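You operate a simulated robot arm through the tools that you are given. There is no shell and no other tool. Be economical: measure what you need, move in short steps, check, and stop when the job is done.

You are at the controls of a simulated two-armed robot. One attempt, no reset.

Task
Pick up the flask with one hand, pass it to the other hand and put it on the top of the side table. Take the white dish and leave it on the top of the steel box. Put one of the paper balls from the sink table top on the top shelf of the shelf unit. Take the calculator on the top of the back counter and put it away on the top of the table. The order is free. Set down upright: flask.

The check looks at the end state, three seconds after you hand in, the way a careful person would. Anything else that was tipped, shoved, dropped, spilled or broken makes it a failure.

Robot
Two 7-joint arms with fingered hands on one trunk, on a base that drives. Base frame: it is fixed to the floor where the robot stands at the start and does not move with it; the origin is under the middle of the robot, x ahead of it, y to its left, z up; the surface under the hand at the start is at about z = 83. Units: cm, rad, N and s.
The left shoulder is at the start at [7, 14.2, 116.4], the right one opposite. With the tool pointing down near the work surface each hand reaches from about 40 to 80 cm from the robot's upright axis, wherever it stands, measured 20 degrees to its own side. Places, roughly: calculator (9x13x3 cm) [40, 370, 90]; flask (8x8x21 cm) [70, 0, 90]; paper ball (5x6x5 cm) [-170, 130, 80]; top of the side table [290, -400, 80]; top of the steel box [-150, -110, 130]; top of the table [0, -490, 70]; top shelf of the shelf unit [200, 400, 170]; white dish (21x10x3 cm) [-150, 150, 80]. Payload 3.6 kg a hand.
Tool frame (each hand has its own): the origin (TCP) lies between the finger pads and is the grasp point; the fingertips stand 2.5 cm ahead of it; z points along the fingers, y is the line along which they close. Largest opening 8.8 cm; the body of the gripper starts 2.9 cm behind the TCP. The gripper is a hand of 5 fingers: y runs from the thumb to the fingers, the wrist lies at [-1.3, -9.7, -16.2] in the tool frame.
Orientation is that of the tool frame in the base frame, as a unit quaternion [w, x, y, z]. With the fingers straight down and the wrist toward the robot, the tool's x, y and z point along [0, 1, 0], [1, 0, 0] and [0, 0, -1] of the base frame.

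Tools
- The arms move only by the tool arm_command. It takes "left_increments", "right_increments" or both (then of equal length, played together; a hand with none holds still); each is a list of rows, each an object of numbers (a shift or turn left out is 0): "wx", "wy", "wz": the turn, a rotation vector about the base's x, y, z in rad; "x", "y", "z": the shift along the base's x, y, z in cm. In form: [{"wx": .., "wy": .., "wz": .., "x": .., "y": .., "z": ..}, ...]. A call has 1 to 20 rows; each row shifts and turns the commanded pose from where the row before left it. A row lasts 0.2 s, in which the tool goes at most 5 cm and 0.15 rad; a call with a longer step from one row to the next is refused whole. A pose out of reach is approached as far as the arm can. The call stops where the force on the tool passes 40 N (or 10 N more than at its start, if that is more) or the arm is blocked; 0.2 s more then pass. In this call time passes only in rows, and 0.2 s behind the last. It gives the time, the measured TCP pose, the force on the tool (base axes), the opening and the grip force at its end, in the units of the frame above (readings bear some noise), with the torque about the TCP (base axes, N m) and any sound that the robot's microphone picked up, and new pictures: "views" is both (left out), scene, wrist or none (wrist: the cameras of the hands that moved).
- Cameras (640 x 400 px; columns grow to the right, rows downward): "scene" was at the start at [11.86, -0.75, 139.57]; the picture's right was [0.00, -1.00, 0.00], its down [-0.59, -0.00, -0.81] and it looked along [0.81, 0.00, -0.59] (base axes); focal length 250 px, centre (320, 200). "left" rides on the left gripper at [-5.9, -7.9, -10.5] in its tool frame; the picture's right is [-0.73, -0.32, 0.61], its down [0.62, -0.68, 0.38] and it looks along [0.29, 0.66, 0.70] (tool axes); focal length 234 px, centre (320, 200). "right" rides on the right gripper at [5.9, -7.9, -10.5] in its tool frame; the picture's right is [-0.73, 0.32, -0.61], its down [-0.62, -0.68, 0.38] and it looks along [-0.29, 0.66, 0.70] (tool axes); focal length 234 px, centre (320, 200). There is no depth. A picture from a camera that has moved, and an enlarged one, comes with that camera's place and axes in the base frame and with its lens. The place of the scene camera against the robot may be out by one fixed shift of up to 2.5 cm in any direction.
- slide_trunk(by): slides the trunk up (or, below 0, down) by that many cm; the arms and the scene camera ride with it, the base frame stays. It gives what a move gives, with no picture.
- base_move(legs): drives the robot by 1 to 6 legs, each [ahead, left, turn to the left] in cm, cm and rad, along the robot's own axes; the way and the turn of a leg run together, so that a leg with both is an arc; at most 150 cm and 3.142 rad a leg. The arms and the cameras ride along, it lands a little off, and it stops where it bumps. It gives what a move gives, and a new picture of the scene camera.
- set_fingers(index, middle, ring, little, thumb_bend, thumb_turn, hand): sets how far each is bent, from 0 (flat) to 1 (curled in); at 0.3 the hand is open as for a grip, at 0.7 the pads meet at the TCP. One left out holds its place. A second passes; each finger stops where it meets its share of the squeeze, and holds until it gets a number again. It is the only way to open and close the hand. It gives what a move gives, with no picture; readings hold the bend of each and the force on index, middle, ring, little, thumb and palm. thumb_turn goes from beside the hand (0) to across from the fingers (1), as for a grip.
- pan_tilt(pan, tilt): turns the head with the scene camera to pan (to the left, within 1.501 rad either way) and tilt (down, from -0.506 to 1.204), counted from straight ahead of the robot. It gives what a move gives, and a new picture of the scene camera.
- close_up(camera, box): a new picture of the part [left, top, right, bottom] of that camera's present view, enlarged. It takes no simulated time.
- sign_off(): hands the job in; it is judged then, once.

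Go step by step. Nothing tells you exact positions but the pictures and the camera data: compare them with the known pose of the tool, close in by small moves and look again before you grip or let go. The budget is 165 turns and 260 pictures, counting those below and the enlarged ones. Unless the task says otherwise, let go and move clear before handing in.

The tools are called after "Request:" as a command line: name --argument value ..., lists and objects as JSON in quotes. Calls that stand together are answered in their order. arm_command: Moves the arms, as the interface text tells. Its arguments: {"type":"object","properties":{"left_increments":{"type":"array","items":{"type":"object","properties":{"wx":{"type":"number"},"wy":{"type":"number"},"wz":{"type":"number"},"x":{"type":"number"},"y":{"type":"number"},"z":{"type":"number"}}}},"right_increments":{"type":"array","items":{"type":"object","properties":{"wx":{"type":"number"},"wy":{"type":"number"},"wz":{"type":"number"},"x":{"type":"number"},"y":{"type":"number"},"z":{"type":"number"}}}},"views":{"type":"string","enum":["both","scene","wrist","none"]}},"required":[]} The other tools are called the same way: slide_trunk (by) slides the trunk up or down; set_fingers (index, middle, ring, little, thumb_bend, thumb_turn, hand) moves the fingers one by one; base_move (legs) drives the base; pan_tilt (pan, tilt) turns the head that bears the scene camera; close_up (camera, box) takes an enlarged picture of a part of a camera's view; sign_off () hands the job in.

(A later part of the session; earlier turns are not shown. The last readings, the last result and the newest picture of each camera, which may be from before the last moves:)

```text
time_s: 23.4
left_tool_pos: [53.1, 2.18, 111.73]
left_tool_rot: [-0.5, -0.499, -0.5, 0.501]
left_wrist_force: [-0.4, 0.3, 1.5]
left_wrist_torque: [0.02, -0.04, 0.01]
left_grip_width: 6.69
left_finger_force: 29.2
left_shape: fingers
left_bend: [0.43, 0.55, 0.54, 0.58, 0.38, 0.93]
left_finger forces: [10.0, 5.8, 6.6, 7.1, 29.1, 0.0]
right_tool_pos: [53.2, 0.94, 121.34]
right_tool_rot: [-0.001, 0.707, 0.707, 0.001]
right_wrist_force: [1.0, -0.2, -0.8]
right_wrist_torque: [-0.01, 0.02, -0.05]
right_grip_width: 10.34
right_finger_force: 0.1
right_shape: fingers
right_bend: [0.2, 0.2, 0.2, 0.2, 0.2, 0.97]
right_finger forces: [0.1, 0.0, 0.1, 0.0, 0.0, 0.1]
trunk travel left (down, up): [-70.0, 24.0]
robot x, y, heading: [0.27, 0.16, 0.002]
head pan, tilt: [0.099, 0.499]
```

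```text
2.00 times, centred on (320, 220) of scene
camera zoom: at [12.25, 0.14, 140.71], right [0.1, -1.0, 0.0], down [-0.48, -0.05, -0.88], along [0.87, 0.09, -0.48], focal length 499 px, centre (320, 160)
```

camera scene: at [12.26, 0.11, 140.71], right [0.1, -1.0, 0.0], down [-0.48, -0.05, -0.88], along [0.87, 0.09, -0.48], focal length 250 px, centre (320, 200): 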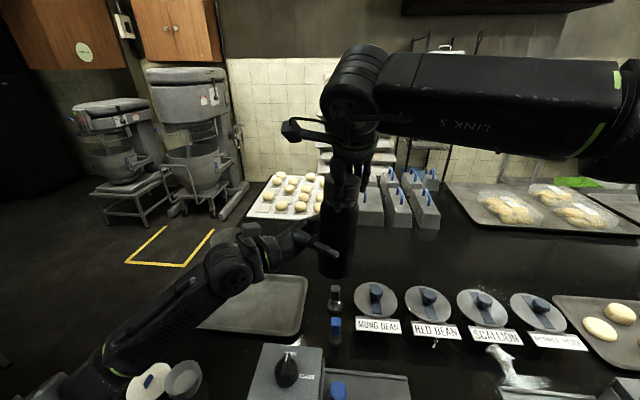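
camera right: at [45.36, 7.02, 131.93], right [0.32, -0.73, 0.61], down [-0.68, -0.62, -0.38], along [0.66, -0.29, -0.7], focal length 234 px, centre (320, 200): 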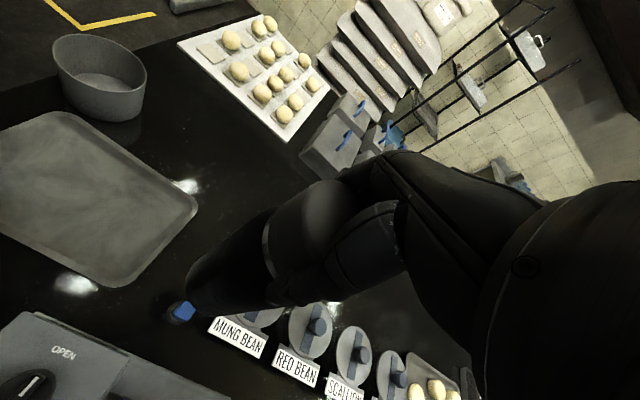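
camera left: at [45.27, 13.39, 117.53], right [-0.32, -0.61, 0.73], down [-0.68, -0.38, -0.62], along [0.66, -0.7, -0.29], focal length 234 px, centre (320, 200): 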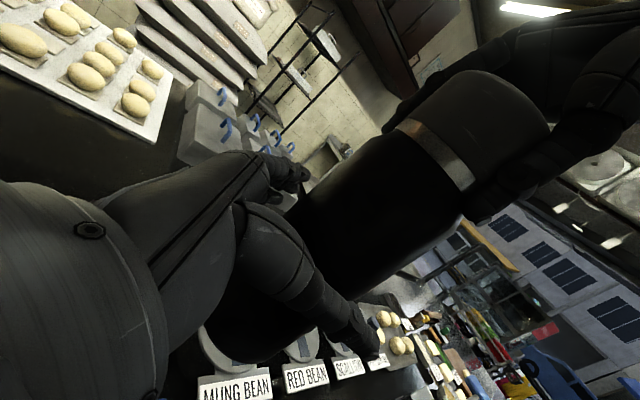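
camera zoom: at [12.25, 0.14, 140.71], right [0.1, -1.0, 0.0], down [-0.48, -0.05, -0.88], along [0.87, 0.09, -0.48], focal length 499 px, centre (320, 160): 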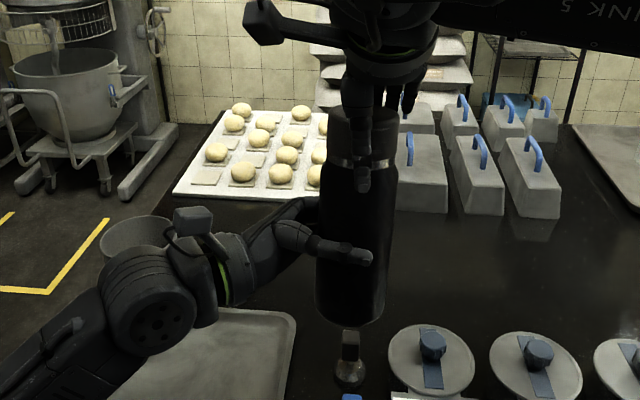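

Request:
arm_command --right_increments '[{"z": 3}, {"z": 4}, {"z": 3}, {"y": -4}, {"y": -5}, {"y": -5}, {"y": -5}]'

Request:
close_up --camera "scene" --box '[220, 120, 420, 320]'

```text
time_s: 25.0
left_tool_pos: [52.96, 1.82, 111.68]
left_tool_rot: [0.499, 0.5, 0.501, -0.5]
left_wrist_force: [0.2, -0.2, 0.1]
left_wrist_torque: [0.01, -0.03, 0.05]
left_grip_width: 6.67
left_finger_force: 29.1
left_shape: fingers
left_bend: [0.43, 0.55, 0.54, 0.58, 0.38, 0.93]
left_finger forces: [10.0, 5.9, 6.5, 7.1, 28.8, 0.0]
right_tool_pos: [53.11, -18.45, 131.3]
right_tool_rot: [-0.002, 0.707, 0.708, 0.001]
right_wrist_force: [0.3, 1.1, -0.4]
right_wrist_torque: [0.03, -0.01, 0.0]
right_grip_width: 10.31
right_finger_force: 0.0
right_shape: fingers
right_bend: [0.2, 0.2, 0.2, 0.2, 0.2, 0.97]
right_finger forces: [0.0, 0.1, 0.0, 0.0, 0.0, 0.0]
trunk travel left (down, up): [-70.0, 24.0]
robot x, y, heading: [0.19, -0.1, 0.002]
head pan, tilt: [0.099, 0.499]
camera scene: at [12.21, -0.16, 140.72], right [0.1, -1.0, 0.0], down [-0.48, -0.05, -0.88], along [0.87, 0.09, -0.48], focal length 250 px, centre (320, 200)
camera right: at [45.32, -12.36, 141.81], right [0.32, -0.73, 0.61], down [-0.68, -0.62, -0.38], along [0.66, -0.29, -0.7], focal length 234 px, centre (320, 200)
```

scene: 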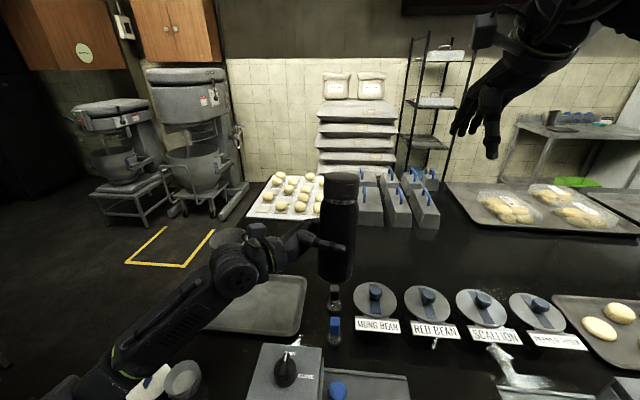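
right: 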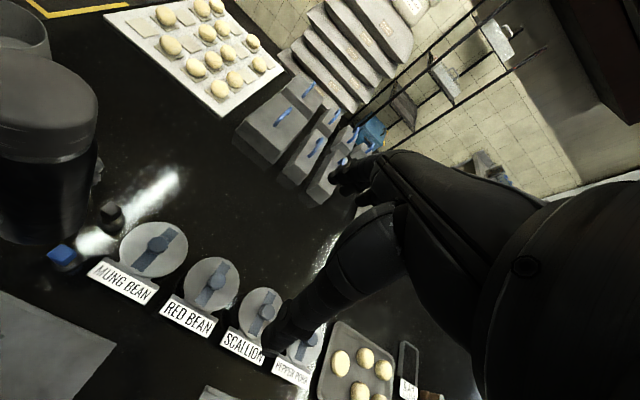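

```text
2.00 times, centred on (320, 220) of scene
camera zoom: at [12.21, -0.16, 140.72], right [0.1, -1.0, 0.0], down [-0.48, -0.05, -0.88], along [0.87, 0.09, -0.48], focal length 499 px, centre (320, 160)
```

zoom: 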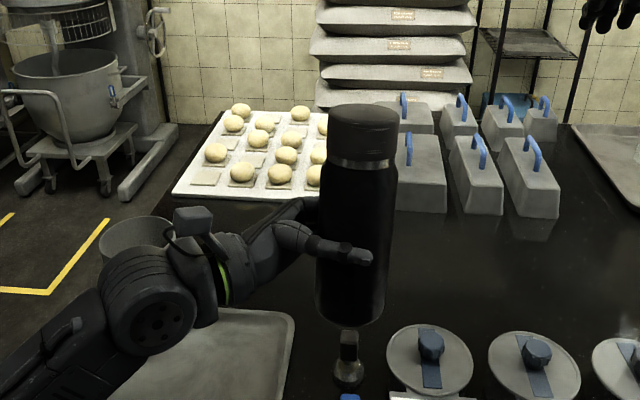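

The flask is upright in the left hand. I'll pull the arms in, back off from the counter, and turn right to view the route to the side table.

Request:
arm_command --left_increments '[{"z": 4}, {"z": 4, "x": -2}, {"x": -3}, {"x": -3}]' --right_increments '[{"x": -3}, {"x": -3}, {"x": -3}, {"x": -3}]' --views "none"

Request:
base_move --legs '[[-40, 0, 0], [0, 0, -1.57]]'

Request:
pan_tilt --pan 0.7 --tilt 0.3

Request:
pan_tilt --pan -1.0 --tilt 0.4

```text
time_s: 26.0
left_tool_pos: [44.9, 1.88, 119.78]
left_tool_rot: [0.5, 0.5, 0.5, -0.499]
left_wrist_force: [-0.7, 0.4, -4.8]
left_wrist_torque: [0.03, -0.02, 0.02]
left_grip_width: 6.67
left_finger_force: 29.3
left_shape: fingers
left_bend: [0.43, 0.55, 0.55, 0.58, 0.38, 0.92]
left_finger forces: [10.0, 6.0, 6.6, 6.8, 28.9, 0.0]
right_tool_pos: [41.01, -18.27, 131.56]
right_tool_rot: [0.001, 0.707, 0.707, 0.0]
right_wrist_force: [0.1, -0.9, 0.0]
right_wrist_torque: [0.02, -0.01, -0.03]
right_grip_width: 10.28
right_finger_force: 0.0
right_shape: fingers
right_bend: [0.2, 0.2, 0.2, 0.2, 0.2, 0.97]
right_finger forces: [0.1, 0.1, 0.0, 0.1, 0.0, 0.0]
trunk travel left (down, up): [-70.0, 24.0]
robot x, y, heading: [-0.04, -0.15, -0.0]
head pan, tilt: [0.099, 0.499]
```

```text
time_s: 32.2
left_tool_pos: [-33.89, -45.8, 119.08]
left_tool_rot: [-0.014, -0.703, -0.02, 0.711]
left_wrist_force: [0.5, 0.1, -5.6]
left_wrist_torque: [-0.02, 0.0, 0.0]
left_grip_width: 6.65
left_finger_force: 27.8
left_shape: fingers
left_bend: [0.43, 0.55, 0.55, 0.58, 0.39, 0.92]
left_finger forces: [9.8, 5.9, 6.3, 6.5, 27.7, 0.1]
right_tool_pos: [-53.72, -43.11, 131.07]
right_tool_rot: [-0.006, 1.0, 0.026, -0.009]
right_wrist_force: [-0.2, 0.3, -0.7]
right_wrist_torque: [0.0, 0.02, 0.01]
right_grip_width: 10.36
right_finger_force: 0.0
right_shape: fingers
right_bend: [0.2, 0.2, 0.2, 0.2, 0.2, 0.98]
right_finger forces: [0.1, 0.0, 0.0, 0.0, 0.1, 0.1]
trunk travel left (down, up): [-70.0, 24.0]
robot x, y, heading: [-39.49, -0.11, -1.519]
head pan, tilt: [0.099, 0.499]
stopped in leg 2: the robot was blocked; the commanded pose is now the measured one
camera scene: at [-38.0, -15.93, 140.55], right [-0.99, -0.15, 0.01], down [-0.08, 0.48, -0.87], along [0.12, -0.86, -0.49], focal length 250 px, centre (320, 200)
```

scene: 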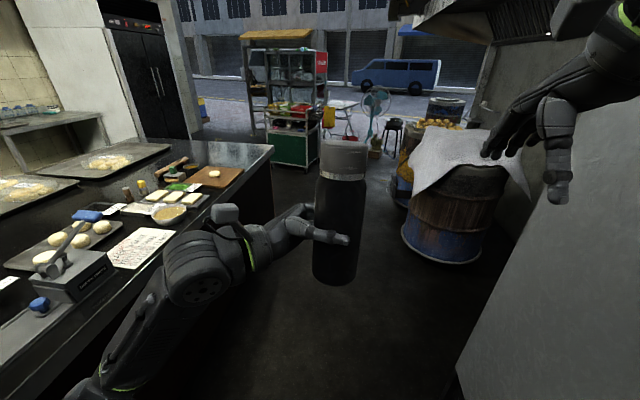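

```text
time_s: 33.2
left_tool_pos: [-33.94, -46.05, 119.13]
left_tool_rot: [-0.012, -0.701, -0.02, 0.712]
left_wrist_force: [-0.5, -0.9, -4.7]
left_wrist_torque: [-0.03, -0.04, 0.0]
left_grip_width: 6.65
left_finger_force: 27.9
left_shape: fingers
left_bend: [0.43, 0.55, 0.55, 0.58, 0.39, 0.92]
left_finger forces: [10.0, 5.9, 6.5, 6.5, 27.6, 0.0]
right_tool_pos: [-53.84, -43.25, 131.17]
right_tool_rot: [-0.006, 1.0, 0.024, -0.009]
right_wrist_force: [0.3, 0.6, 0.1]
right_wrist_torque: [-0.02, -0.02, 0.02]
right_grip_width: 10.37
right_finger_force: 0.2
right_shape: fingers
right_bend: [0.2, 0.2, 0.2, 0.2, 0.2, 0.98]
right_finger forces: [0.0, 0.0, 0.0, 0.0, 0.0, 0.1]
trunk travel left (down, up): [-70.0, 24.0]
robot x, y, heading: [-39.35, -0.16, -1.529]
head pan, tilt: [0.7, 0.3]
camera scene: at [-32.9, -13.98, 142.3], right [-0.74, -0.68, 0.01], down [-0.22, 0.23, -0.95], along [0.64, -0.7, -0.31], focal length 250 px, centre (320, 200)
```

scene: 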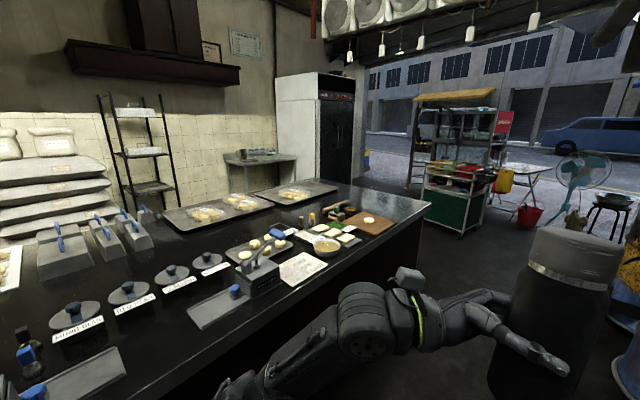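

```text
time_s: 34.9
left_tool_pos: [-33.87, -46.08, 119.08]
left_tool_rot: [-0.013, -0.702, -0.02, 0.712]
left_wrist_force: [-0.2, -0.2, -5.4]
left_wrist_torque: [-0.05, -0.07, -0.01]
left_grip_width: 6.63
left_finger_force: 28.1
left_shape: fingers
left_bend: [0.43, 0.55, 0.55, 0.58, 0.39, 0.92]
left_finger forces: [9.9, 5.8, 6.3, 6.5, 27.7, 0.0]
right_tool_pos: [-53.81, -43.25, 131.17]
right_tool_rot: [-0.006, 1.0, 0.025, -0.008]
right_wrist_force: [0.4, 0.1, 0.1]
right_wrist_torque: [0.01, -0.01, 0.03]
right_grip_width: 10.32
right_finger_force: 0.0
right_shape: fingers
right_bend: [0.2, 0.2, 0.2, 0.2, 0.2, 0.98]
right_finger forces: [0.0, 0.0, 0.0, 0.1, 0.0, 0.1]
trunk travel left (down, up): [-70.0, 24.0]
robot x, y, heading: [-39.27, -0.45, -1.524]
head pan, tilt: [-1.0, 0.4]
camera scene: at [-46.8, -12.45, 141.61], right [-0.58, 0.82, 0.02], down [0.3, 0.23, -0.92], along [-0.76, -0.53, -0.38], focal length 250 px, centre (320, 200)
```

scene: 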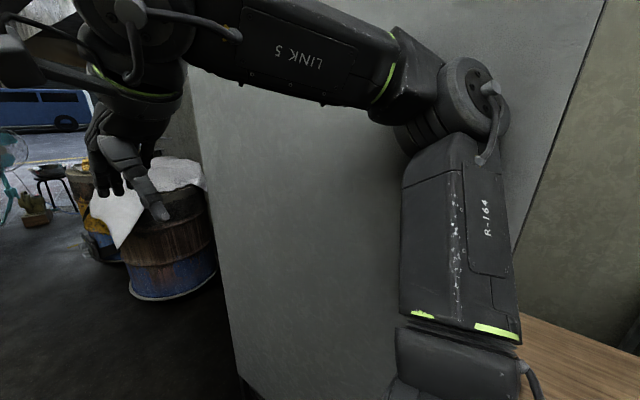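

The right elbow touched the big grey box, so the robot stopped there. I'll step left away from it, then drive down the corridor with the head facing ahead and left.

Request:
base_move --legs '[[0, 14, 0], [120, 0, -0.04]]'

Request:
pan_tilt --pan 0.6 --tilt 0.3

Request:
pan_tilt --pan -1.4 --tilt 0.3

```text
time_s: 41.9
left_tool_pos: [-21.05, -163.72, 119.65]
left_tool_rot: [0.0, 0.708, 0.001, -0.707]
left_wrist_force: [-0.1, 0.9, -5.0]
left_wrist_torque: [-0.02, -0.01, -0.02]
left_grip_width: 6.65
left_finger_force: 28.0
left_shape: fingers
left_bend: [0.43, 0.55, 0.55, 0.58, 0.39, 0.92]
left_finger forces: [9.9, 6.0, 6.4, 6.5, 27.7, 0.1]
right_tool_pos: [-41.06, -160.0, 131.46]
right_tool_rot: [-0.001, 1.0, 0.002, -0.002]
right_wrist_force: [-0.4, 0.0, -0.3]
right_wrist_torque: [-0.02, -0.02, 0.02]
right_grip_width: 10.34
right_finger_force: 0.1
right_shape: fingers
right_bend: [0.2, 0.2, 0.2, 0.2, 0.2, 0.98]
right_finger forces: [0.1, 0.0, 0.0, 0.0, 0.1, 0.0]
trunk travel left (down, up): [-70.0, 24.0]
robot x, y, heading: [-22.9, -118.76, -1.568]
head pan, tilt: [-1.0, 0.4]
camera scene: at [-32.69, -129.46, 141.63], right [-0.54, 0.84, 0.0], down [0.33, 0.21, -0.92], along [-0.78, -0.5, -0.39], focal length 250 px, centre (320, 200)
```

scene: 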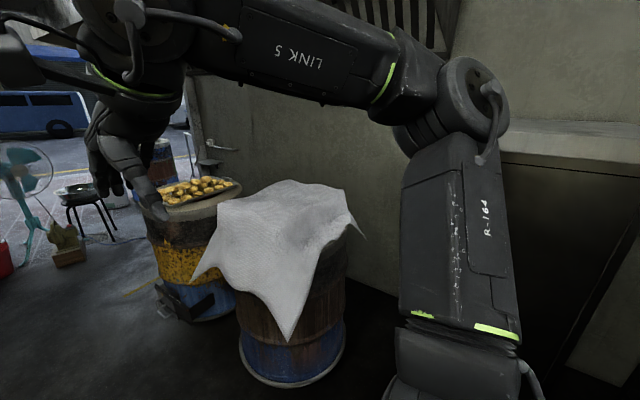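

```text
time_s: 43.5
left_tool_pos: [-21.04, -163.81, 119.67]
left_tool_rot: [0.0, 0.708, 0.001, -0.707]
left_wrist_force: [-0.1, -0.8, -5.3]
left_wrist_torque: [-0.03, -0.05, 0.0]
left_grip_width: 6.66
left_finger_force: 28.0
left_shape: fingers
left_bend: [0.43, 0.55, 0.55, 0.58, 0.39, 0.92]
left_finger forces: [9.9, 5.9, 6.4, 6.4, 27.6, 0.0]
right_tool_pos: [-41.08, -159.89, 131.42]
right_tool_rot: [-0.001, 1.0, 0.001, -0.002]
right_wrist_force: [0.6, 0.4, 0.7]
right_wrist_torque: [0.0, -0.02, -0.02]
right_grip_width: 10.35
right_finger_force: 0.1
right_shape: fingers
right_bend: [0.2, 0.2, 0.2, 0.2, 0.2, 0.98]
right_finger forces: [0.1, 0.1, 0.1, 0.0, 0.0, 0.0]
trunk travel left (down, up): [-70.0, 24.0]
robot x, y, heading: [-22.98, -118.29, -1.571]
head pan, tilt: [0.6, 0.3]
camera scene: at [-19.63, -132.2, 142.55], right [-0.83, -0.56, 0.0], down [-0.17, 0.24, -0.96], along [0.54, -0.79, -0.3], focal length 250 px, centre (320, 200)
```

scene: 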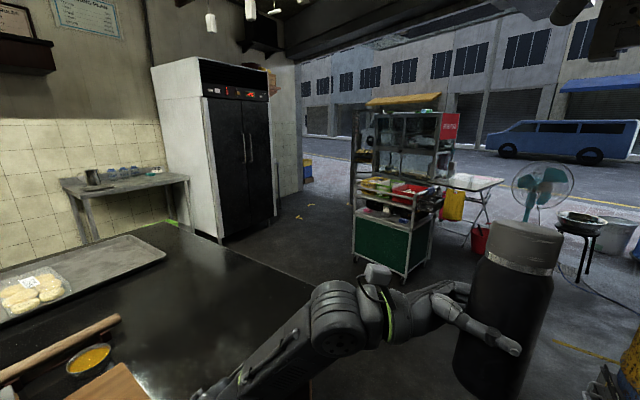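

```text
time_s: 45.5
left_tool_pos: [-21.07, -163.75, 119.63]
left_tool_rot: [-0.001, 0.708, 0.0, -0.707]
left_wrist_force: [-0.4, -0.4, -5.6]
left_wrist_torque: [-0.05, -0.02, 0.0]
left_grip_width: 6.62
left_finger_force: 28.3
left_shape: fingers
left_bend: [0.43, 0.55, 0.55, 0.58, 0.39, 0.92]
left_finger forces: [9.8, 5.9, 6.4, 6.5, 27.6, 0.1]
right_tool_pos: [-40.96, -159.86, 131.37]
right_tool_rot: [-0.001, 1.0, 0.001, -0.001]
right_wrist_force: [-0.6, 0.3, -0.4]
right_wrist_torque: [0.0, -0.01, -0.01]
right_grip_width: 10.34
right_finger_force: 0.0
right_shape: fingers
right_bend: [0.2, 0.2, 0.2, 0.2, 0.2, 0.98]
right_finger forces: [0.0, 0.0, 0.0, 0.0, 0.1, 0.1]
trunk travel left (down, up): [-70.0, 24.0]
robot x, y, heading: [-22.8, -118.66, -1.574]
head pan, tilt: [-1.4, 0.3]
camera scene: at [-34.09, -126.07, 142.56], right [-0.17, 0.99, 0.0], down [0.29, 0.05, -0.96], along [-0.94, -0.16, -0.3], focal length 250 px, centre (320, 200)
```

scene: 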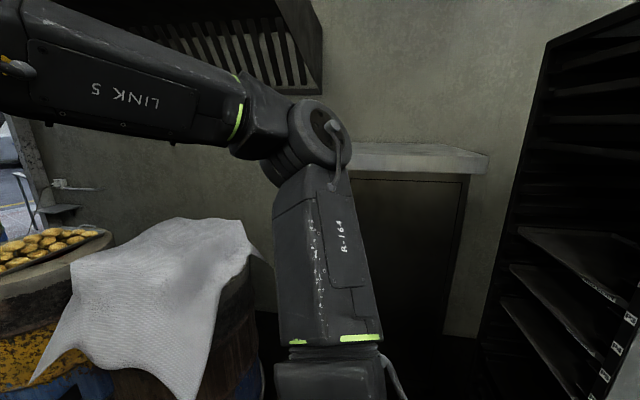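

The corridor is clear and the counter ends at about y=-192. The steel box with its grey lid stands at about [-150, -110]. I'll drive on to y≈-258 and look toward the fridge and side table.

Request:
base_move --legs '[[140, 0, 0], [0, 0, 0.75]]'

Request:
pan_tilt --pan 0.4 --tilt 0.3

```text
time_s: 54.4
left_tool_pos: [7.95, -290.53, 119.74]
left_tool_rot: [-0.252, -0.66, -0.255, 0.66]
left_wrist_force: [1.4, 0.4, -4.7]
left_wrist_torque: [0.01, -0.03, 0.02]
left_grip_width: 6.61
left_finger_force: 27.9
left_shape: fingers
left_bend: [0.43, 0.55, 0.55, 0.58, 0.39, 0.92]
left_finger forces: [9.6, 6.0, 6.3, 6.5, 27.1, 0.0]
right_tool_pos: [-9.54, -301.06, 131.36]
right_tool_rot: [-0.002, 0.933, 0.359, -0.002]
right_wrist_force: [0.2, -0.2, -0.2]
right_wrist_torque: [-0.03, 0.0, -0.02]
right_grip_width: 10.34
right_finger_force: 0.1
right_shape: fingers
right_bend: [0.2, 0.2, 0.2, 0.2, 0.2, 0.98]
right_finger forces: [0.0, 0.0, 0.0, 0.1, 0.1, 0.1]
trunk travel left (down, up): [-70.0, 24.0]
robot x, y, heading: [-23.59, -258.57, -0.842]
head pan, tilt: [-1.4, 0.3]
camera scene: at [-28.04, -270.23, 142.56], right [-0.79, 0.62, 0.0], down [0.18, 0.23, -0.96], along [-0.59, -0.75, -0.3], focal length 250 px, centre (320, 200)
```

scene: 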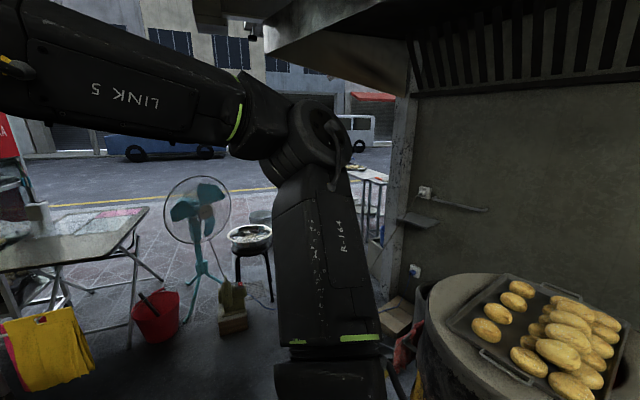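

```text
time_s: 56.2
left_tool_pos: [7.87, -290.56, 119.61]
left_tool_rot: [0.252, 0.66, 0.255, -0.66]
left_wrist_force: [0.6, -0.2, -5.1]
left_wrist_torque: [0.0, -0.08, 0.01]
left_grip_width: 6.64
left_finger_force: 27.3
left_shape: fingers
left_bend: [0.43, 0.55, 0.55, 0.58, 0.39, 0.92]
left_finger forces: [9.7, 6.0, 6.3, 6.5, 27.2, 0.0]
right_tool_pos: [-9.47, -301.13, 131.38]
right_tool_rot: [-0.001, 0.933, 0.359, -0.003]
right_wrist_force: [-0.5, 0.2, 0.0]
right_wrist_torque: [0.01, 0.02, -0.01]
right_grip_width: 10.35
right_finger_force: 0.1
right_shape: fingers
right_bend: [0.2, 0.2, 0.2, 0.2, 0.2, 0.98]
right_finger forces: [0.0, 0.0, 0.0, 0.0, 0.0, 0.0]
trunk travel left (down, up): [-70.0, 24.0]
robot x, y, heading: [-23.78, -258.26, -0.84]
head pan, tilt: [0.4, 0.3]
camera scene: at [-13.79, -266.85, 142.55], right [-0.42, -0.91, 0.0], down [-0.27, 0.13, -0.96], along [0.86, -0.41, -0.3], focal length 250 px, centre (320, 200)
```

scene: 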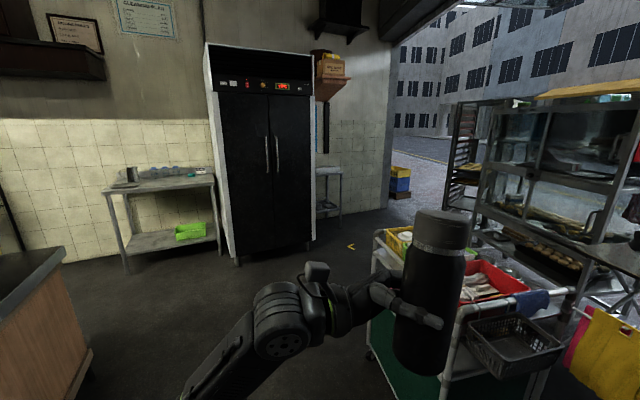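

The small side table stands just right of the fridge, at about [282, -423]. I'll drive along +x through the gap between counter and cart, then look again.

Request:
base_move --legs '[[0, 0, 0.84], [145, 0, 0], [20, 0, -0.8]]'

Request:
pan_tilt --pan 0.0 --tilt 0.4

```text
time_s: 67.8
left_tool_pos: [173.1, -296.47, 119.55]
left_tool_rot: [0.266, 0.655, 0.268, -0.655]
left_wrist_force: [0.2, 0.2, -4.5]
left_wrist_torque: [0.0, -0.05, 0.0]
left_grip_width: 6.57
left_finger_force: 27.4
left_shape: fingers
left_bend: [0.44, 0.55, 0.55, 0.58, 0.39, 0.92]
left_finger forces: [9.5, 5.9, 6.2, 6.2, 26.5, 0.0]
right_tool_pos: [156.26, -307.61, 131.31]
right_tool_rot: [0.0, 0.926, 0.377, -0.002]
right_wrist_force: [-0.5, 0.0, -0.2]
right_wrist_torque: [-0.01, -0.01, 0.03]
right_grip_width: 10.34
right_finger_force: 0.1
right_shape: fingers
right_bend: [0.2, 0.2, 0.2, 0.2, 0.2, 0.98]
right_finger forces: [0.1, 0.1, 0.1, 0.0, 0.0, 0.1]
trunk travel left (down, up): [-70.0, 24.0]
robot x, y, heading: [140.21, -265.73, -0.799]
head pan, tilt: [0.4, 0.3]
camera scene: at [150.52, -273.55, 142.56], right [-0.39, -0.92, 0.0], down [-0.27, 0.11, -0.96], along [0.88, -0.37, -0.3], focal length 250 px, centre (320, 200)
```

scene: 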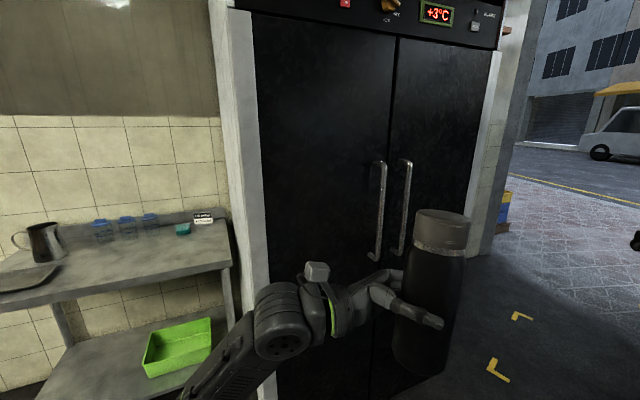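

```text
time_s: 68.6
left_tool_pos: [173.17, -296.48, 119.62]
left_tool_rot: [0.266, 0.655, 0.267, -0.655]
left_wrist_force: [-0.5, -0.8, -4.0]
left_wrist_torque: [0.01, -0.05, 0.0]
left_grip_width: 6.61
left_finger_force: 27.3
left_shape: fingers
left_bend: [0.44, 0.55, 0.55, 0.58, 0.39, 0.92]
left_finger forces: [9.5, 5.8, 6.2, 6.2, 26.5, 0.0]
right_tool_pos: [156.3, -307.65, 131.33]
right_tool_rot: [0.0, 0.926, 0.378, -0.002]
right_wrist_force: [-0.5, 0.0, 1.1]
right_wrist_torque: [0.01, 0.0, -0.01]
right_grip_width: 10.35
right_finger_force: 0.1
right_shape: fingers
right_bend: [0.2, 0.2, 0.2, 0.2, 0.2, 0.98]
right_finger forces: [0.1, 0.1, 0.0, 0.0, 0.1, 0.0]
trunk travel left (down, up): [-70.0, 24.0]
robot x, y, heading: [140.29, -265.63, -0.798]
head pan, tilt: [0.0, 0.4]
camera scene: at [148.4, -276.58, 141.63], right [-0.72, -0.7, 0.0], down [-0.27, 0.28, -0.92], along [0.64, -0.66, -0.39], focal length 250 px, centre (320, 200)
```

scene: 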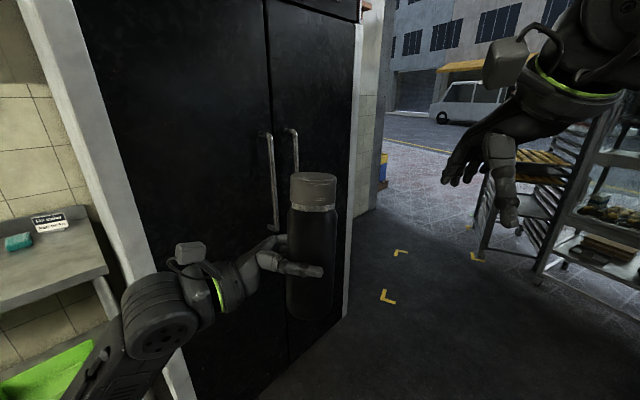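

Request:
pan_tilt --pan -0.8 --tilt 0.5

```text
time_s: 69.8
left_tool_pos: [173.15, -296.53, 119.6]
left_tool_rot: [0.265, 0.655, 0.268, -0.655]
left_wrist_force: [0.4, 1.1, -4.6]
left_wrist_torque: [0.01, -0.05, 0.02]
left_grip_width: 6.58
left_finger_force: 27.2
left_shape: fingers
left_bend: [0.44, 0.55, 0.55, 0.58, 0.39, 0.92]
left_finger forces: [9.4, 5.8, 6.1, 6.2, 26.5, 0.1]
right_tool_pos: [156.28, -307.75, 131.51]
right_tool_rot: [-0.001, 0.926, 0.377, -0.003]
right_wrist_force: [0.9, 0.2, -1.0]
right_wrist_torque: [-0.02, 0.06, 0.0]
right_grip_width: 10.32
right_finger_force: 0.1
right_shape: fingers
right_bend: [0.2, 0.2, 0.2, 0.2, 0.2, 0.98]
right_finger forces: [0.0, 0.0, 0.0, 0.1, 0.1, 0.1]
trunk travel left (down, up): [-70.0, 24.0]
robot x, y, heading: [140.21, -265.39, -0.797]
head pan, tilt: [-0.799, 0.499]
camera scene: at [141.7, -279.06, 140.71], right [-1.0, 0.03, 0.0], down [0.01, 0.48, -0.88], along [-0.02, -0.88, -0.48], focal length 250 px, centre (320, 200)
```

scene: 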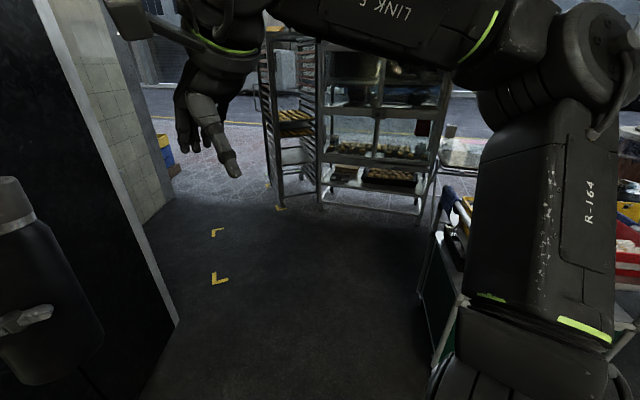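

The cart is at x<80 and the fridge at x>226, with free floor between. I'll drive to about [155, -430] and face the side table.

Request:
base_move --legs '[[0, 0, -0.77], [0, 12, 0], [160, 0, 0], [0, 0, 1.57]]'

Request:
pan_tilt --pan 0.0 --tilt 0.5

```text
refused: 160 is not a number from -150 to 150
```

```text
time_s: 70.9
left_tool_pos: [173.12, -296.44, 119.53]
left_tool_rot: [0.266, 0.656, 0.267, -0.654]
left_wrist_force: [-0.3, 0.0, -5.4]
left_wrist_torque: [0.02, -0.05, 0.02]
left_grip_width: 6.56
left_finger_force: 27.3
left_shape: fingers
left_bend: [0.44, 0.55, 0.55, 0.58, 0.39, 0.92]
left_finger forces: [9.5, 5.9, 6.2, 6.2, 26.5, 0.1]
right_tool_pos: [156.23, -307.66, 131.33]
right_tool_rot: [-0.001, 0.926, 0.378, -0.002]
right_wrist_force: [0.6, -0.3, 0.3]
right_wrist_torque: [0.0, -0.02, -0.01]
right_grip_width: 10.32
right_finger_force: 0.0
right_shape: fingers
right_bend: [0.2, 0.2, 0.2, 0.2, 0.2, 0.98]
right_finger forces: [0.1, 0.0, 0.1, 0.0, 0.0, 0.0]
trunk travel left (down, up): [-70.0, 24.0]
robot x, y, heading: [140.35, -265.48, -0.797]
head pan, tilt: [0.0, 0.499]
camera scene: at [148.27, -276.48, 140.71], right [-0.72, -0.7, 0.0], down [-0.33, 0.34, -0.88], along [0.61, -0.63, -0.48], focal length 250 px, centre (320, 200)
```

scene: 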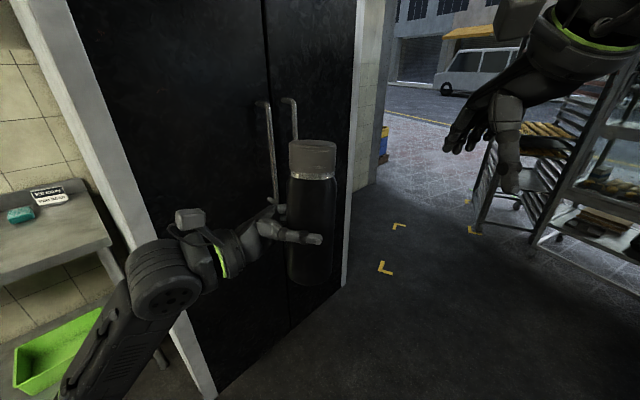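

Request:
base_move --legs '[[0, 0, -0.77], [0, 12, 0], [80, 0, 0], [80, 0, 0], [0, 0, 1.57]]'

```text
time_s: 85.7
left_tool_pos: [198.46, -422.89, 119.57]
left_tool_rot: [0.5, 0.499, 0.502, -0.5]
left_wrist_force: [0.4, 0.2, -5.3]
left_wrist_torque: [0.05, -0.03, 0.0]
left_grip_width: 6.55
left_finger_force: 26.1
left_shape: fingers
left_bend: [0.44, 0.56, 0.55, 0.59, 0.4, 0.92]
left_finger forces: [9.1, 5.7, 6.0, 5.9, 25.6, 0.1]
right_tool_pos: [194.71, -442.89, 131.31]
right_tool_rot: [0.001, 0.705, 0.709, -0.002]
right_wrist_force: [-0.4, 0.1, -0.2]
right_wrist_torque: [0.0, -0.02, 0.0]
right_grip_width: 10.32
right_finger_force: 0.0
right_shape: fingers
right_bend: [0.2, 0.2, 0.2, 0.2, 0.2, 0.98]
right_finger forces: [0.0, 0.0, 0.0, 0.0, 0.1, 0.0]
trunk travel left (down, up): [-70.0, 24.0]
robot x, y, heading: [153.63, -424.97, 0.007]
head pan, tilt: [0.0, 0.499]
camera scene: at [165.59, -425.69, 140.71], right [0.0, -1.0, 0.0], down [-0.48, 0.0, -0.88], along [0.88, 0.0, -0.48], focal length 250 px, centre (320, 200)
```

scene: 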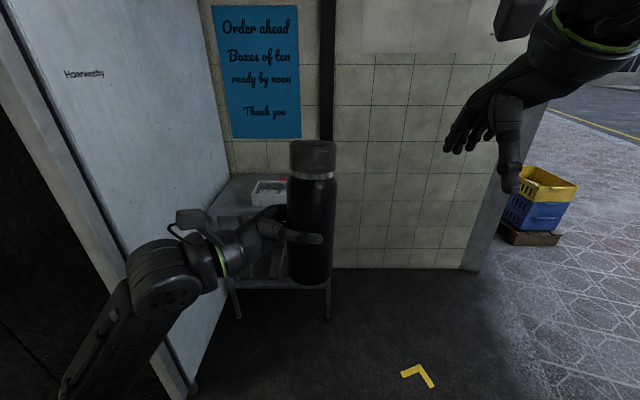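

The side table spans about x 270–305, y −373 to −430, with a small white box on it. I'll yaw the left hand so the fingers point forward, which leaves the forearm narrow next to the fridge. I'll also shift the flask left to see the tabletop.

Request:
arm_command --left_increments '[{"wz": 0.15, "y": 1.5}, {"wz": 0.15, "y": 1.5}, {"wz": 0.15, "y": 1.5}, {"wz": 0.15, "y": 1.5}, {"wz": 0.15, "y": 1.5}, {"wz": 0.1, "y": 1.5}]'

Request:
close_up --camera "scene" --box '[160, 120, 380, 340]'

```text
time_s: 87.1
left_tool_pos: [201.49, -415.49, 120.52]
left_tool_rot: [0.662, 0.268, 0.649, -0.261]
left_wrist_force: [0.5, 0.0, -4.8]
left_wrist_torque: [0.04, -0.02, 0.01]
left_grip_width: 6.52
left_finger_force: 27.2
left_shape: fingers
left_bend: [0.44, 0.56, 0.55, 0.59, 0.4, 0.92]
left_finger forces: [9.4, 6.0, 6.1, 6.2, 26.5, 0.1]
left hand out of reach, approached as far as the arm can: row 3, 4, 5, 6
right_tool_pos: [194.77, -442.88, 131.3]
right_tool_rot: [0.0, 0.705, 0.709, 0.0]
right_wrist_force: [0.0, -0.3, -0.1]
right_wrist_torque: [0.02, 0.01, -0.01]
right_grip_width: 10.34
right_finger_force: 0.0
right_shape: fingers
right_bend: [0.2, 0.2, 0.2, 0.2, 0.2, 0.98]
right_finger forces: [0.1, 0.1, 0.0, 0.0, 0.0, 0.0]
trunk travel left (down, up): [-70.0, 24.0]
robot x, y, heading: [153.38, -425.27, 0.002]
head pan, tilt: [0.0, 0.499]
camera scene: at [165.57, -425.81, 140.72], right [0.0, -1.0, 0.0], down [-0.48, 0.0, -0.88], along [0.88, 0.0, -0.48], focal length 250 px, centre (320, 200)
camera left: at [188.5, -413.91, 126.05], right [0.2, -0.66, 0.73], down [-0.19, -0.75, -0.63], along [0.96, -0.01, -0.27], focal length 234 px, centre (320, 200)
```

scene: 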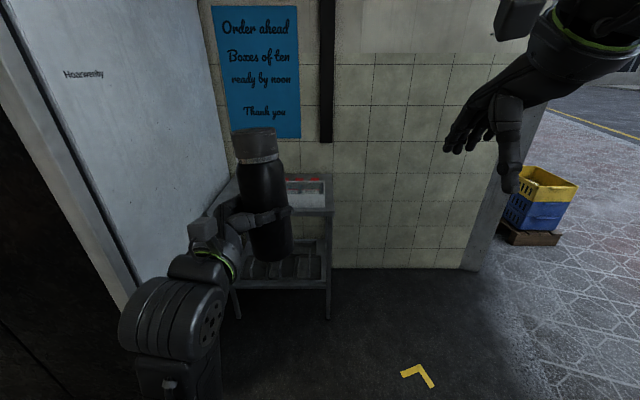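
left: 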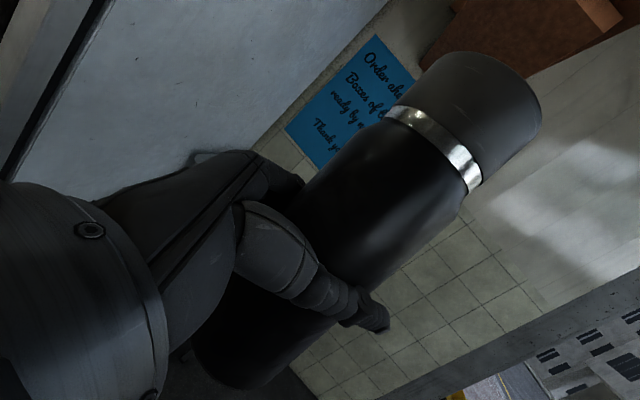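

```text
1.82 times, centred on (270, 230) of scene
camera zoom: at [165.57, -425.81, 140.72], right [0.0, -1.0, 0.0], down [-0.48, 0.0, -0.88], along [0.88, 0.0, -0.48], focal length 454 px, centre (411, 146)
```

zoom: 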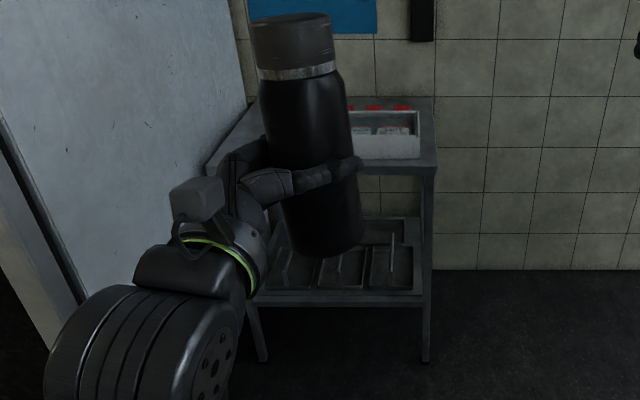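

The table's left part looks free, and the white box takes the middle and right. I'll strafe left and raise the trunk to see the top properly.

Request:
base_move --legs '[[0, 22, 0]]'

Request:
slide_trunk --by 20

Request:
pan_tilt --pan 0.0 --tilt 0.6

Request:
close_up --camera "scene" --box '[220, 90, 420, 250]'

```text
time_s: 88.8
left_tool_pos: [201.48, -393.62, 120.48]
left_tool_rot: [0.662, 0.27, 0.648, -0.262]
left_wrist_force: [0.4, 0.0, -5.3]
left_wrist_torque: [0.07, 0.01, -0.02]
left_grip_width: 6.52
left_finger_force: 27.2
left_shape: fingers
left_bend: [0.44, 0.56, 0.55, 0.59, 0.4, 0.92]
left_finger forces: [9.6, 5.9, 6.1, 6.2, 26.4, 0.1]
right_tool_pos: [194.61, -420.91, 131.25]
right_tool_rot: [0.0, 0.706, 0.708, -0.001]
right_wrist_force: [0.5, -0.4, 0.3]
right_wrist_torque: [0.0, -0.03, 0.0]
right_grip_width: 10.35
right_finger_force: 0.0
right_shape: fingers
right_bend: [0.2, 0.2, 0.2, 0.2, 0.2, 0.98]
right_finger forces: [0.1, 0.0, 0.0, 0.0, 0.0, 0.1]
trunk travel left (down, up): [-70.0, 24.0]
robot x, y, heading: [153.15, -402.99, 0.0]
head pan, tilt: [0.0, 0.499]
camera scene: at [165.53, -403.76, 140.71], right [0.0, -1.0, 0.0], down [-0.48, 0.0, -0.88], along [0.88, 0.0, -0.48], focal length 250 px, centre (320, 200)
```

scene: 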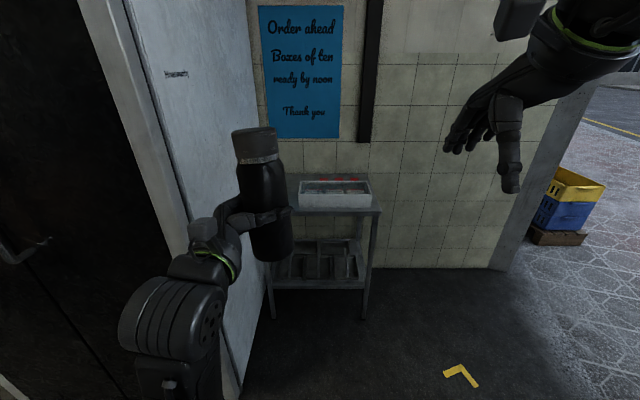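

```text
time_s: 91.0
left_tool_pos: [201.62, -393.45, 140.53]
left_tool_rot: [0.662, 0.269, 0.648, -0.262]
left_wrist_force: [-0.3, 0.0, -5.1]
left_wrist_torque: [0.08, -0.01, 0.02]
left_grip_width: 6.52
left_finger_force: 26.9
left_shape: fingers
left_bend: [0.44, 0.56, 0.55, 0.59, 0.4, 0.92]
left_finger forces: [9.5, 5.9, 6.0, 6.2, 26.4, 0.0]
right_tool_pos: [194.61, -420.83, 151.31]
right_tool_rot: [0.001, 0.706, 0.708, -0.001]
right_wrist_force: [0.1, 0.9, 0.4]
right_wrist_torque: [0.01, -0.02, 0.0]
right_grip_width: 10.34
right_finger_force: 0.0
right_shape: fingers
right_bend: [0.2, 0.2, 0.2, 0.2, 0.2, 0.98]
right_finger forces: [0.0, 0.1, 0.1, 0.1, 0.1, 0.0]
trunk travel left (down, up): [-90.0, 4.0]
robot x, y, heading: [153.25, -403.35, 0.001]
head pan, tilt: [0.0, 0.499]
```

```text
time_s: 91.6
left_tool_pos: [201.48, -393.47, 140.49]
left_tool_rot: [0.662, 0.27, 0.648, -0.263]
left_wrist_force: [-0.7, 0.6, -4.9]
left_wrist_torque: [0.04, 0.04, 0.0]
left_grip_width: 6.53
left_finger_force: 27.7
left_shape: fingers
left_bend: [0.44, 0.56, 0.55, 0.59, 0.4, 0.92]
left_finger forces: [9.5, 5.9, 6.0, 6.2, 26.4, 0.0]
right_tool_pos: [194.52, -420.84, 151.4]
right_tool_rot: [0.0, 0.705, 0.709, -0.002]
right_wrist_force: [0.0, -0.2, -0.4]
right_wrist_torque: [0.04, 0.04, 0.02]
right_grip_width: 10.35
right_finger_force: 0.0
right_shape: fingers
right_bend: [0.2, 0.2, 0.2, 0.2, 0.2, 0.98]
right_finger forces: [0.0, 0.1, 0.0, 0.0, 0.0, 0.0]
trunk travel left (down, up): [-90.0, 4.0]
robot x, y, heading: [153.45, -403.35, 0.003]
head pan, tilt: [0.0, 0.6]
camera scene: at [165.29, -403.68, 159.81], right [0.0, -1.0, 0.0], down [-0.57, 0.0, -0.82], along [0.82, 0.0, -0.57], focal length 250 px, centre (320, 200)
```

scene: 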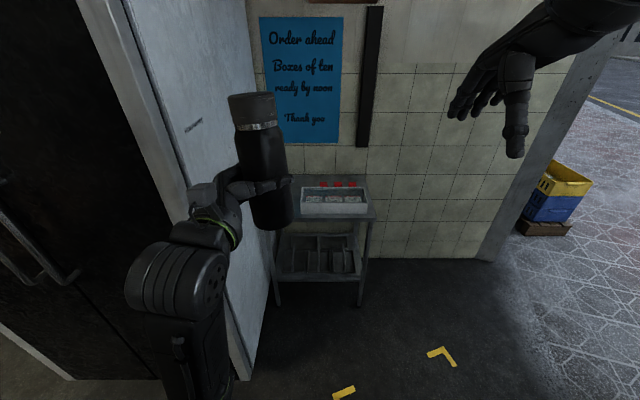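

```text
2.50 times, centred on (320, 170) of scene
camera zoom: at [165.29, -403.68, 159.81], right [0.0, -1.0, 0.0], down [-0.57, 0.0, -0.82], along [0.82, 0.0, -0.57], focal length 624 px, centre (320, 275)
```

zoom: 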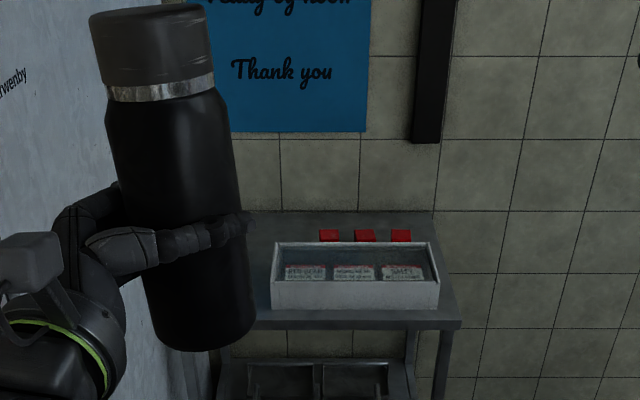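

Free area on the table: x 267–310, y −393 to −372, left of the white box. I'll drive forward 62 and slightly right, keeping the flask high, then check.

Request:
arm_command --right_increments '[{"z": 4, "y": -3}, {"z": 4, "y": -3}, {"z": 4, "y": -3}]' --views "none"

Request:
base_move --legs '[[60, -4, 0]]'

```text
time_s: 92.4
left_tool_pos: [201.58, -393.38, 140.33]
left_tool_rot: [0.662, 0.268, 0.649, -0.263]
left_wrist_force: [-1.0, -0.2, -5.7]
left_wrist_torque: [0.08, 0.02, 0.01]
left_grip_width: 6.54
left_finger_force: 27.2
left_shape: fingers
left_bend: [0.44, 0.56, 0.55, 0.59, 0.4, 0.92]
left_finger forces: [9.5, 5.9, 6.0, 6.0, 26.4, 0.1]
right_tool_pos: [200.75, -427.85, 160.17]
right_tool_rot: [0.001, 0.705, 0.709, -0.002]
right_wrist_force: [-1.1, -0.9, -0.3]
right_wrist_torque: [0.02, 0.02, 0.01]
right_grip_width: 10.35
right_finger_force: 0.1
right_shape: fingers
right_bend: [0.2, 0.2, 0.2, 0.2, 0.2, 0.98]
right_finger forces: [0.1, 0.0, 0.0, 0.1, 0.0, 0.0]
right hand out of reach, approached as far as the arm can: row 1, 2, 3
trunk travel left (down, up): [-90.0, 4.0]
robot x, y, heading: [153.13, -403.27, -0.0]
head pan, tilt: [0.0, 0.6]
```

```text
time_s: 95.8
left_tool_pos: [261.06, -397.46, 140.52]
left_tool_rot: [0.662, 0.27, 0.648, -0.264]
left_wrist_force: [-0.5, 0.2, -5.6]
left_wrist_torque: [0.04, 0.02, 0.01]
left_grip_width: 6.53
left_finger_force: 27.1
left_shape: fingers
left_bend: [0.44, 0.56, 0.55, 0.59, 0.4, 0.92]
left_finger forces: [9.4, 5.9, 6.1, 6.1, 26.4, 0.0]
right_tool_pos: [260.0, -432.04, 160.32]
right_tool_rot: [0.001, 0.707, 0.707, -0.001]
right_wrist_force: [0.1, -0.8, -0.1]
right_wrist_torque: [0.01, -0.03, 0.01]
right_grip_width: 10.34
right_finger_force: 0.0
right_shape: fingers
right_bend: [0.2, 0.2, 0.2, 0.2, 0.2, 0.98]
right_finger forces: [0.0, 0.0, 0.0, 0.0, 0.1, 0.0]
trunk travel left (down, up): [-90.0, 4.0]
robot x, y, heading: [212.72, -407.03, 0.0]
head pan, tilt: [0.0, 0.6]
camera scene: at [224.77, -407.67, 159.82], right [0.0, -1.0, 0.0], down [-0.56, 0.0, -0.83], along [0.83, 0.0, -0.56], focal length 250 px, centre (320, 200)
```

scene: 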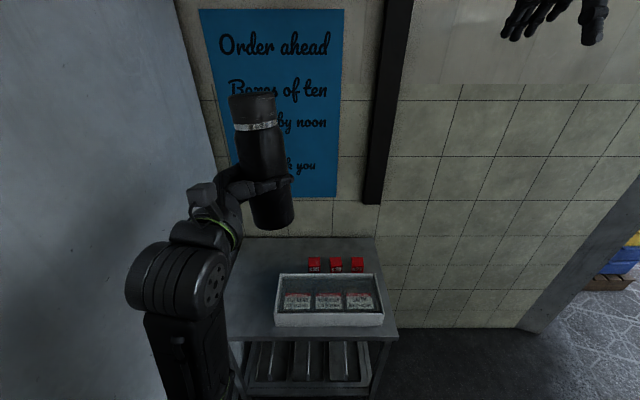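

The tabletop is in view now. I'll move the flask over the free left spot, with TCP at about [279.5, −382.5], still high.

Request:
arm_command --left_increments '[{"x": 3, "y": 2.5}, {"x": 3, "y": 2.5}, {"x": 3, "y": 2.5}, {"x": 3, "y": 2.5}, {"x": 3.2, "y": 2.5}, {"x": 3.2, "y": 2.5}]'

```text
time_s: 97.2
left_tool_pos: [279.76, -382.38, 140.35]
left_tool_rot: [0.661, 0.27, 0.648, -0.264]
left_wrist_force: [1.0, 0.2, -5.3]
left_wrist_torque: [0.03, -0.01, 0.0]
left_grip_width: 6.52
left_finger_force: 27.4
left_shape: fingers
left_bend: [0.44, 0.56, 0.55, 0.59, 0.4, 0.92]
left_finger forces: [10.0, 6.0, 6.0, 6.0, 26.3, 0.0]
right_tool_pos: [260.42, -431.86, 160.04]
right_tool_rot: [-0.001, 0.706, 0.708, -0.003]
right_wrist_force: [0.6, 0.0, -0.2]
right_wrist_torque: [0.02, 0.0, -0.02]
right_grip_width: 10.34
right_finger_force: 0.0
right_shape: fingers
right_bend: [0.2, 0.2, 0.2, 0.2, 0.2, 0.98]
right_finger forces: [0.0, 0.1, 0.1, 0.0, 0.1, 0.0]
trunk travel left (down, up): [-90.0, 4.0]
robot x, y, heading: [213.03, -406.72, -0.002]
head pan, tilt: [0.0, 0.6]
camera scene: at [225.16, -407.51, 159.78], right [0.0, -1.0, 0.0], down [-0.57, 0.0, -0.82], along [0.82, 0.0, -0.57], focal length 250 px, centre (320, 200)
camera left: at [266.72, -380.7, 145.98], right [0.19, -0.66, 0.73], down [-0.19, -0.76, -0.63], along [0.96, -0.02, -0.27], focal length 234 px, centre (320, 200)
```

scene: 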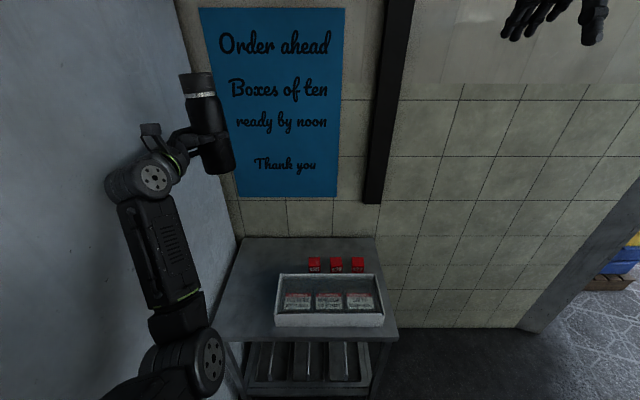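
left: 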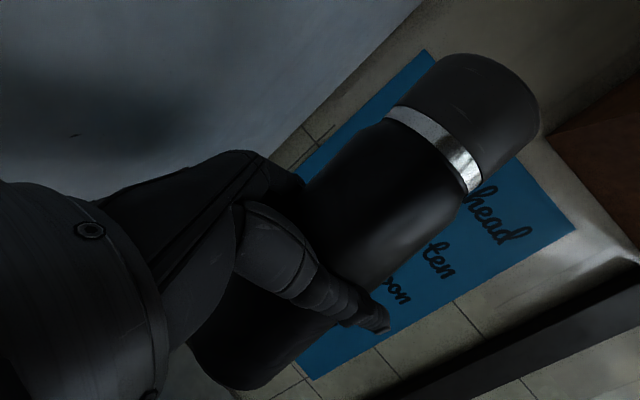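

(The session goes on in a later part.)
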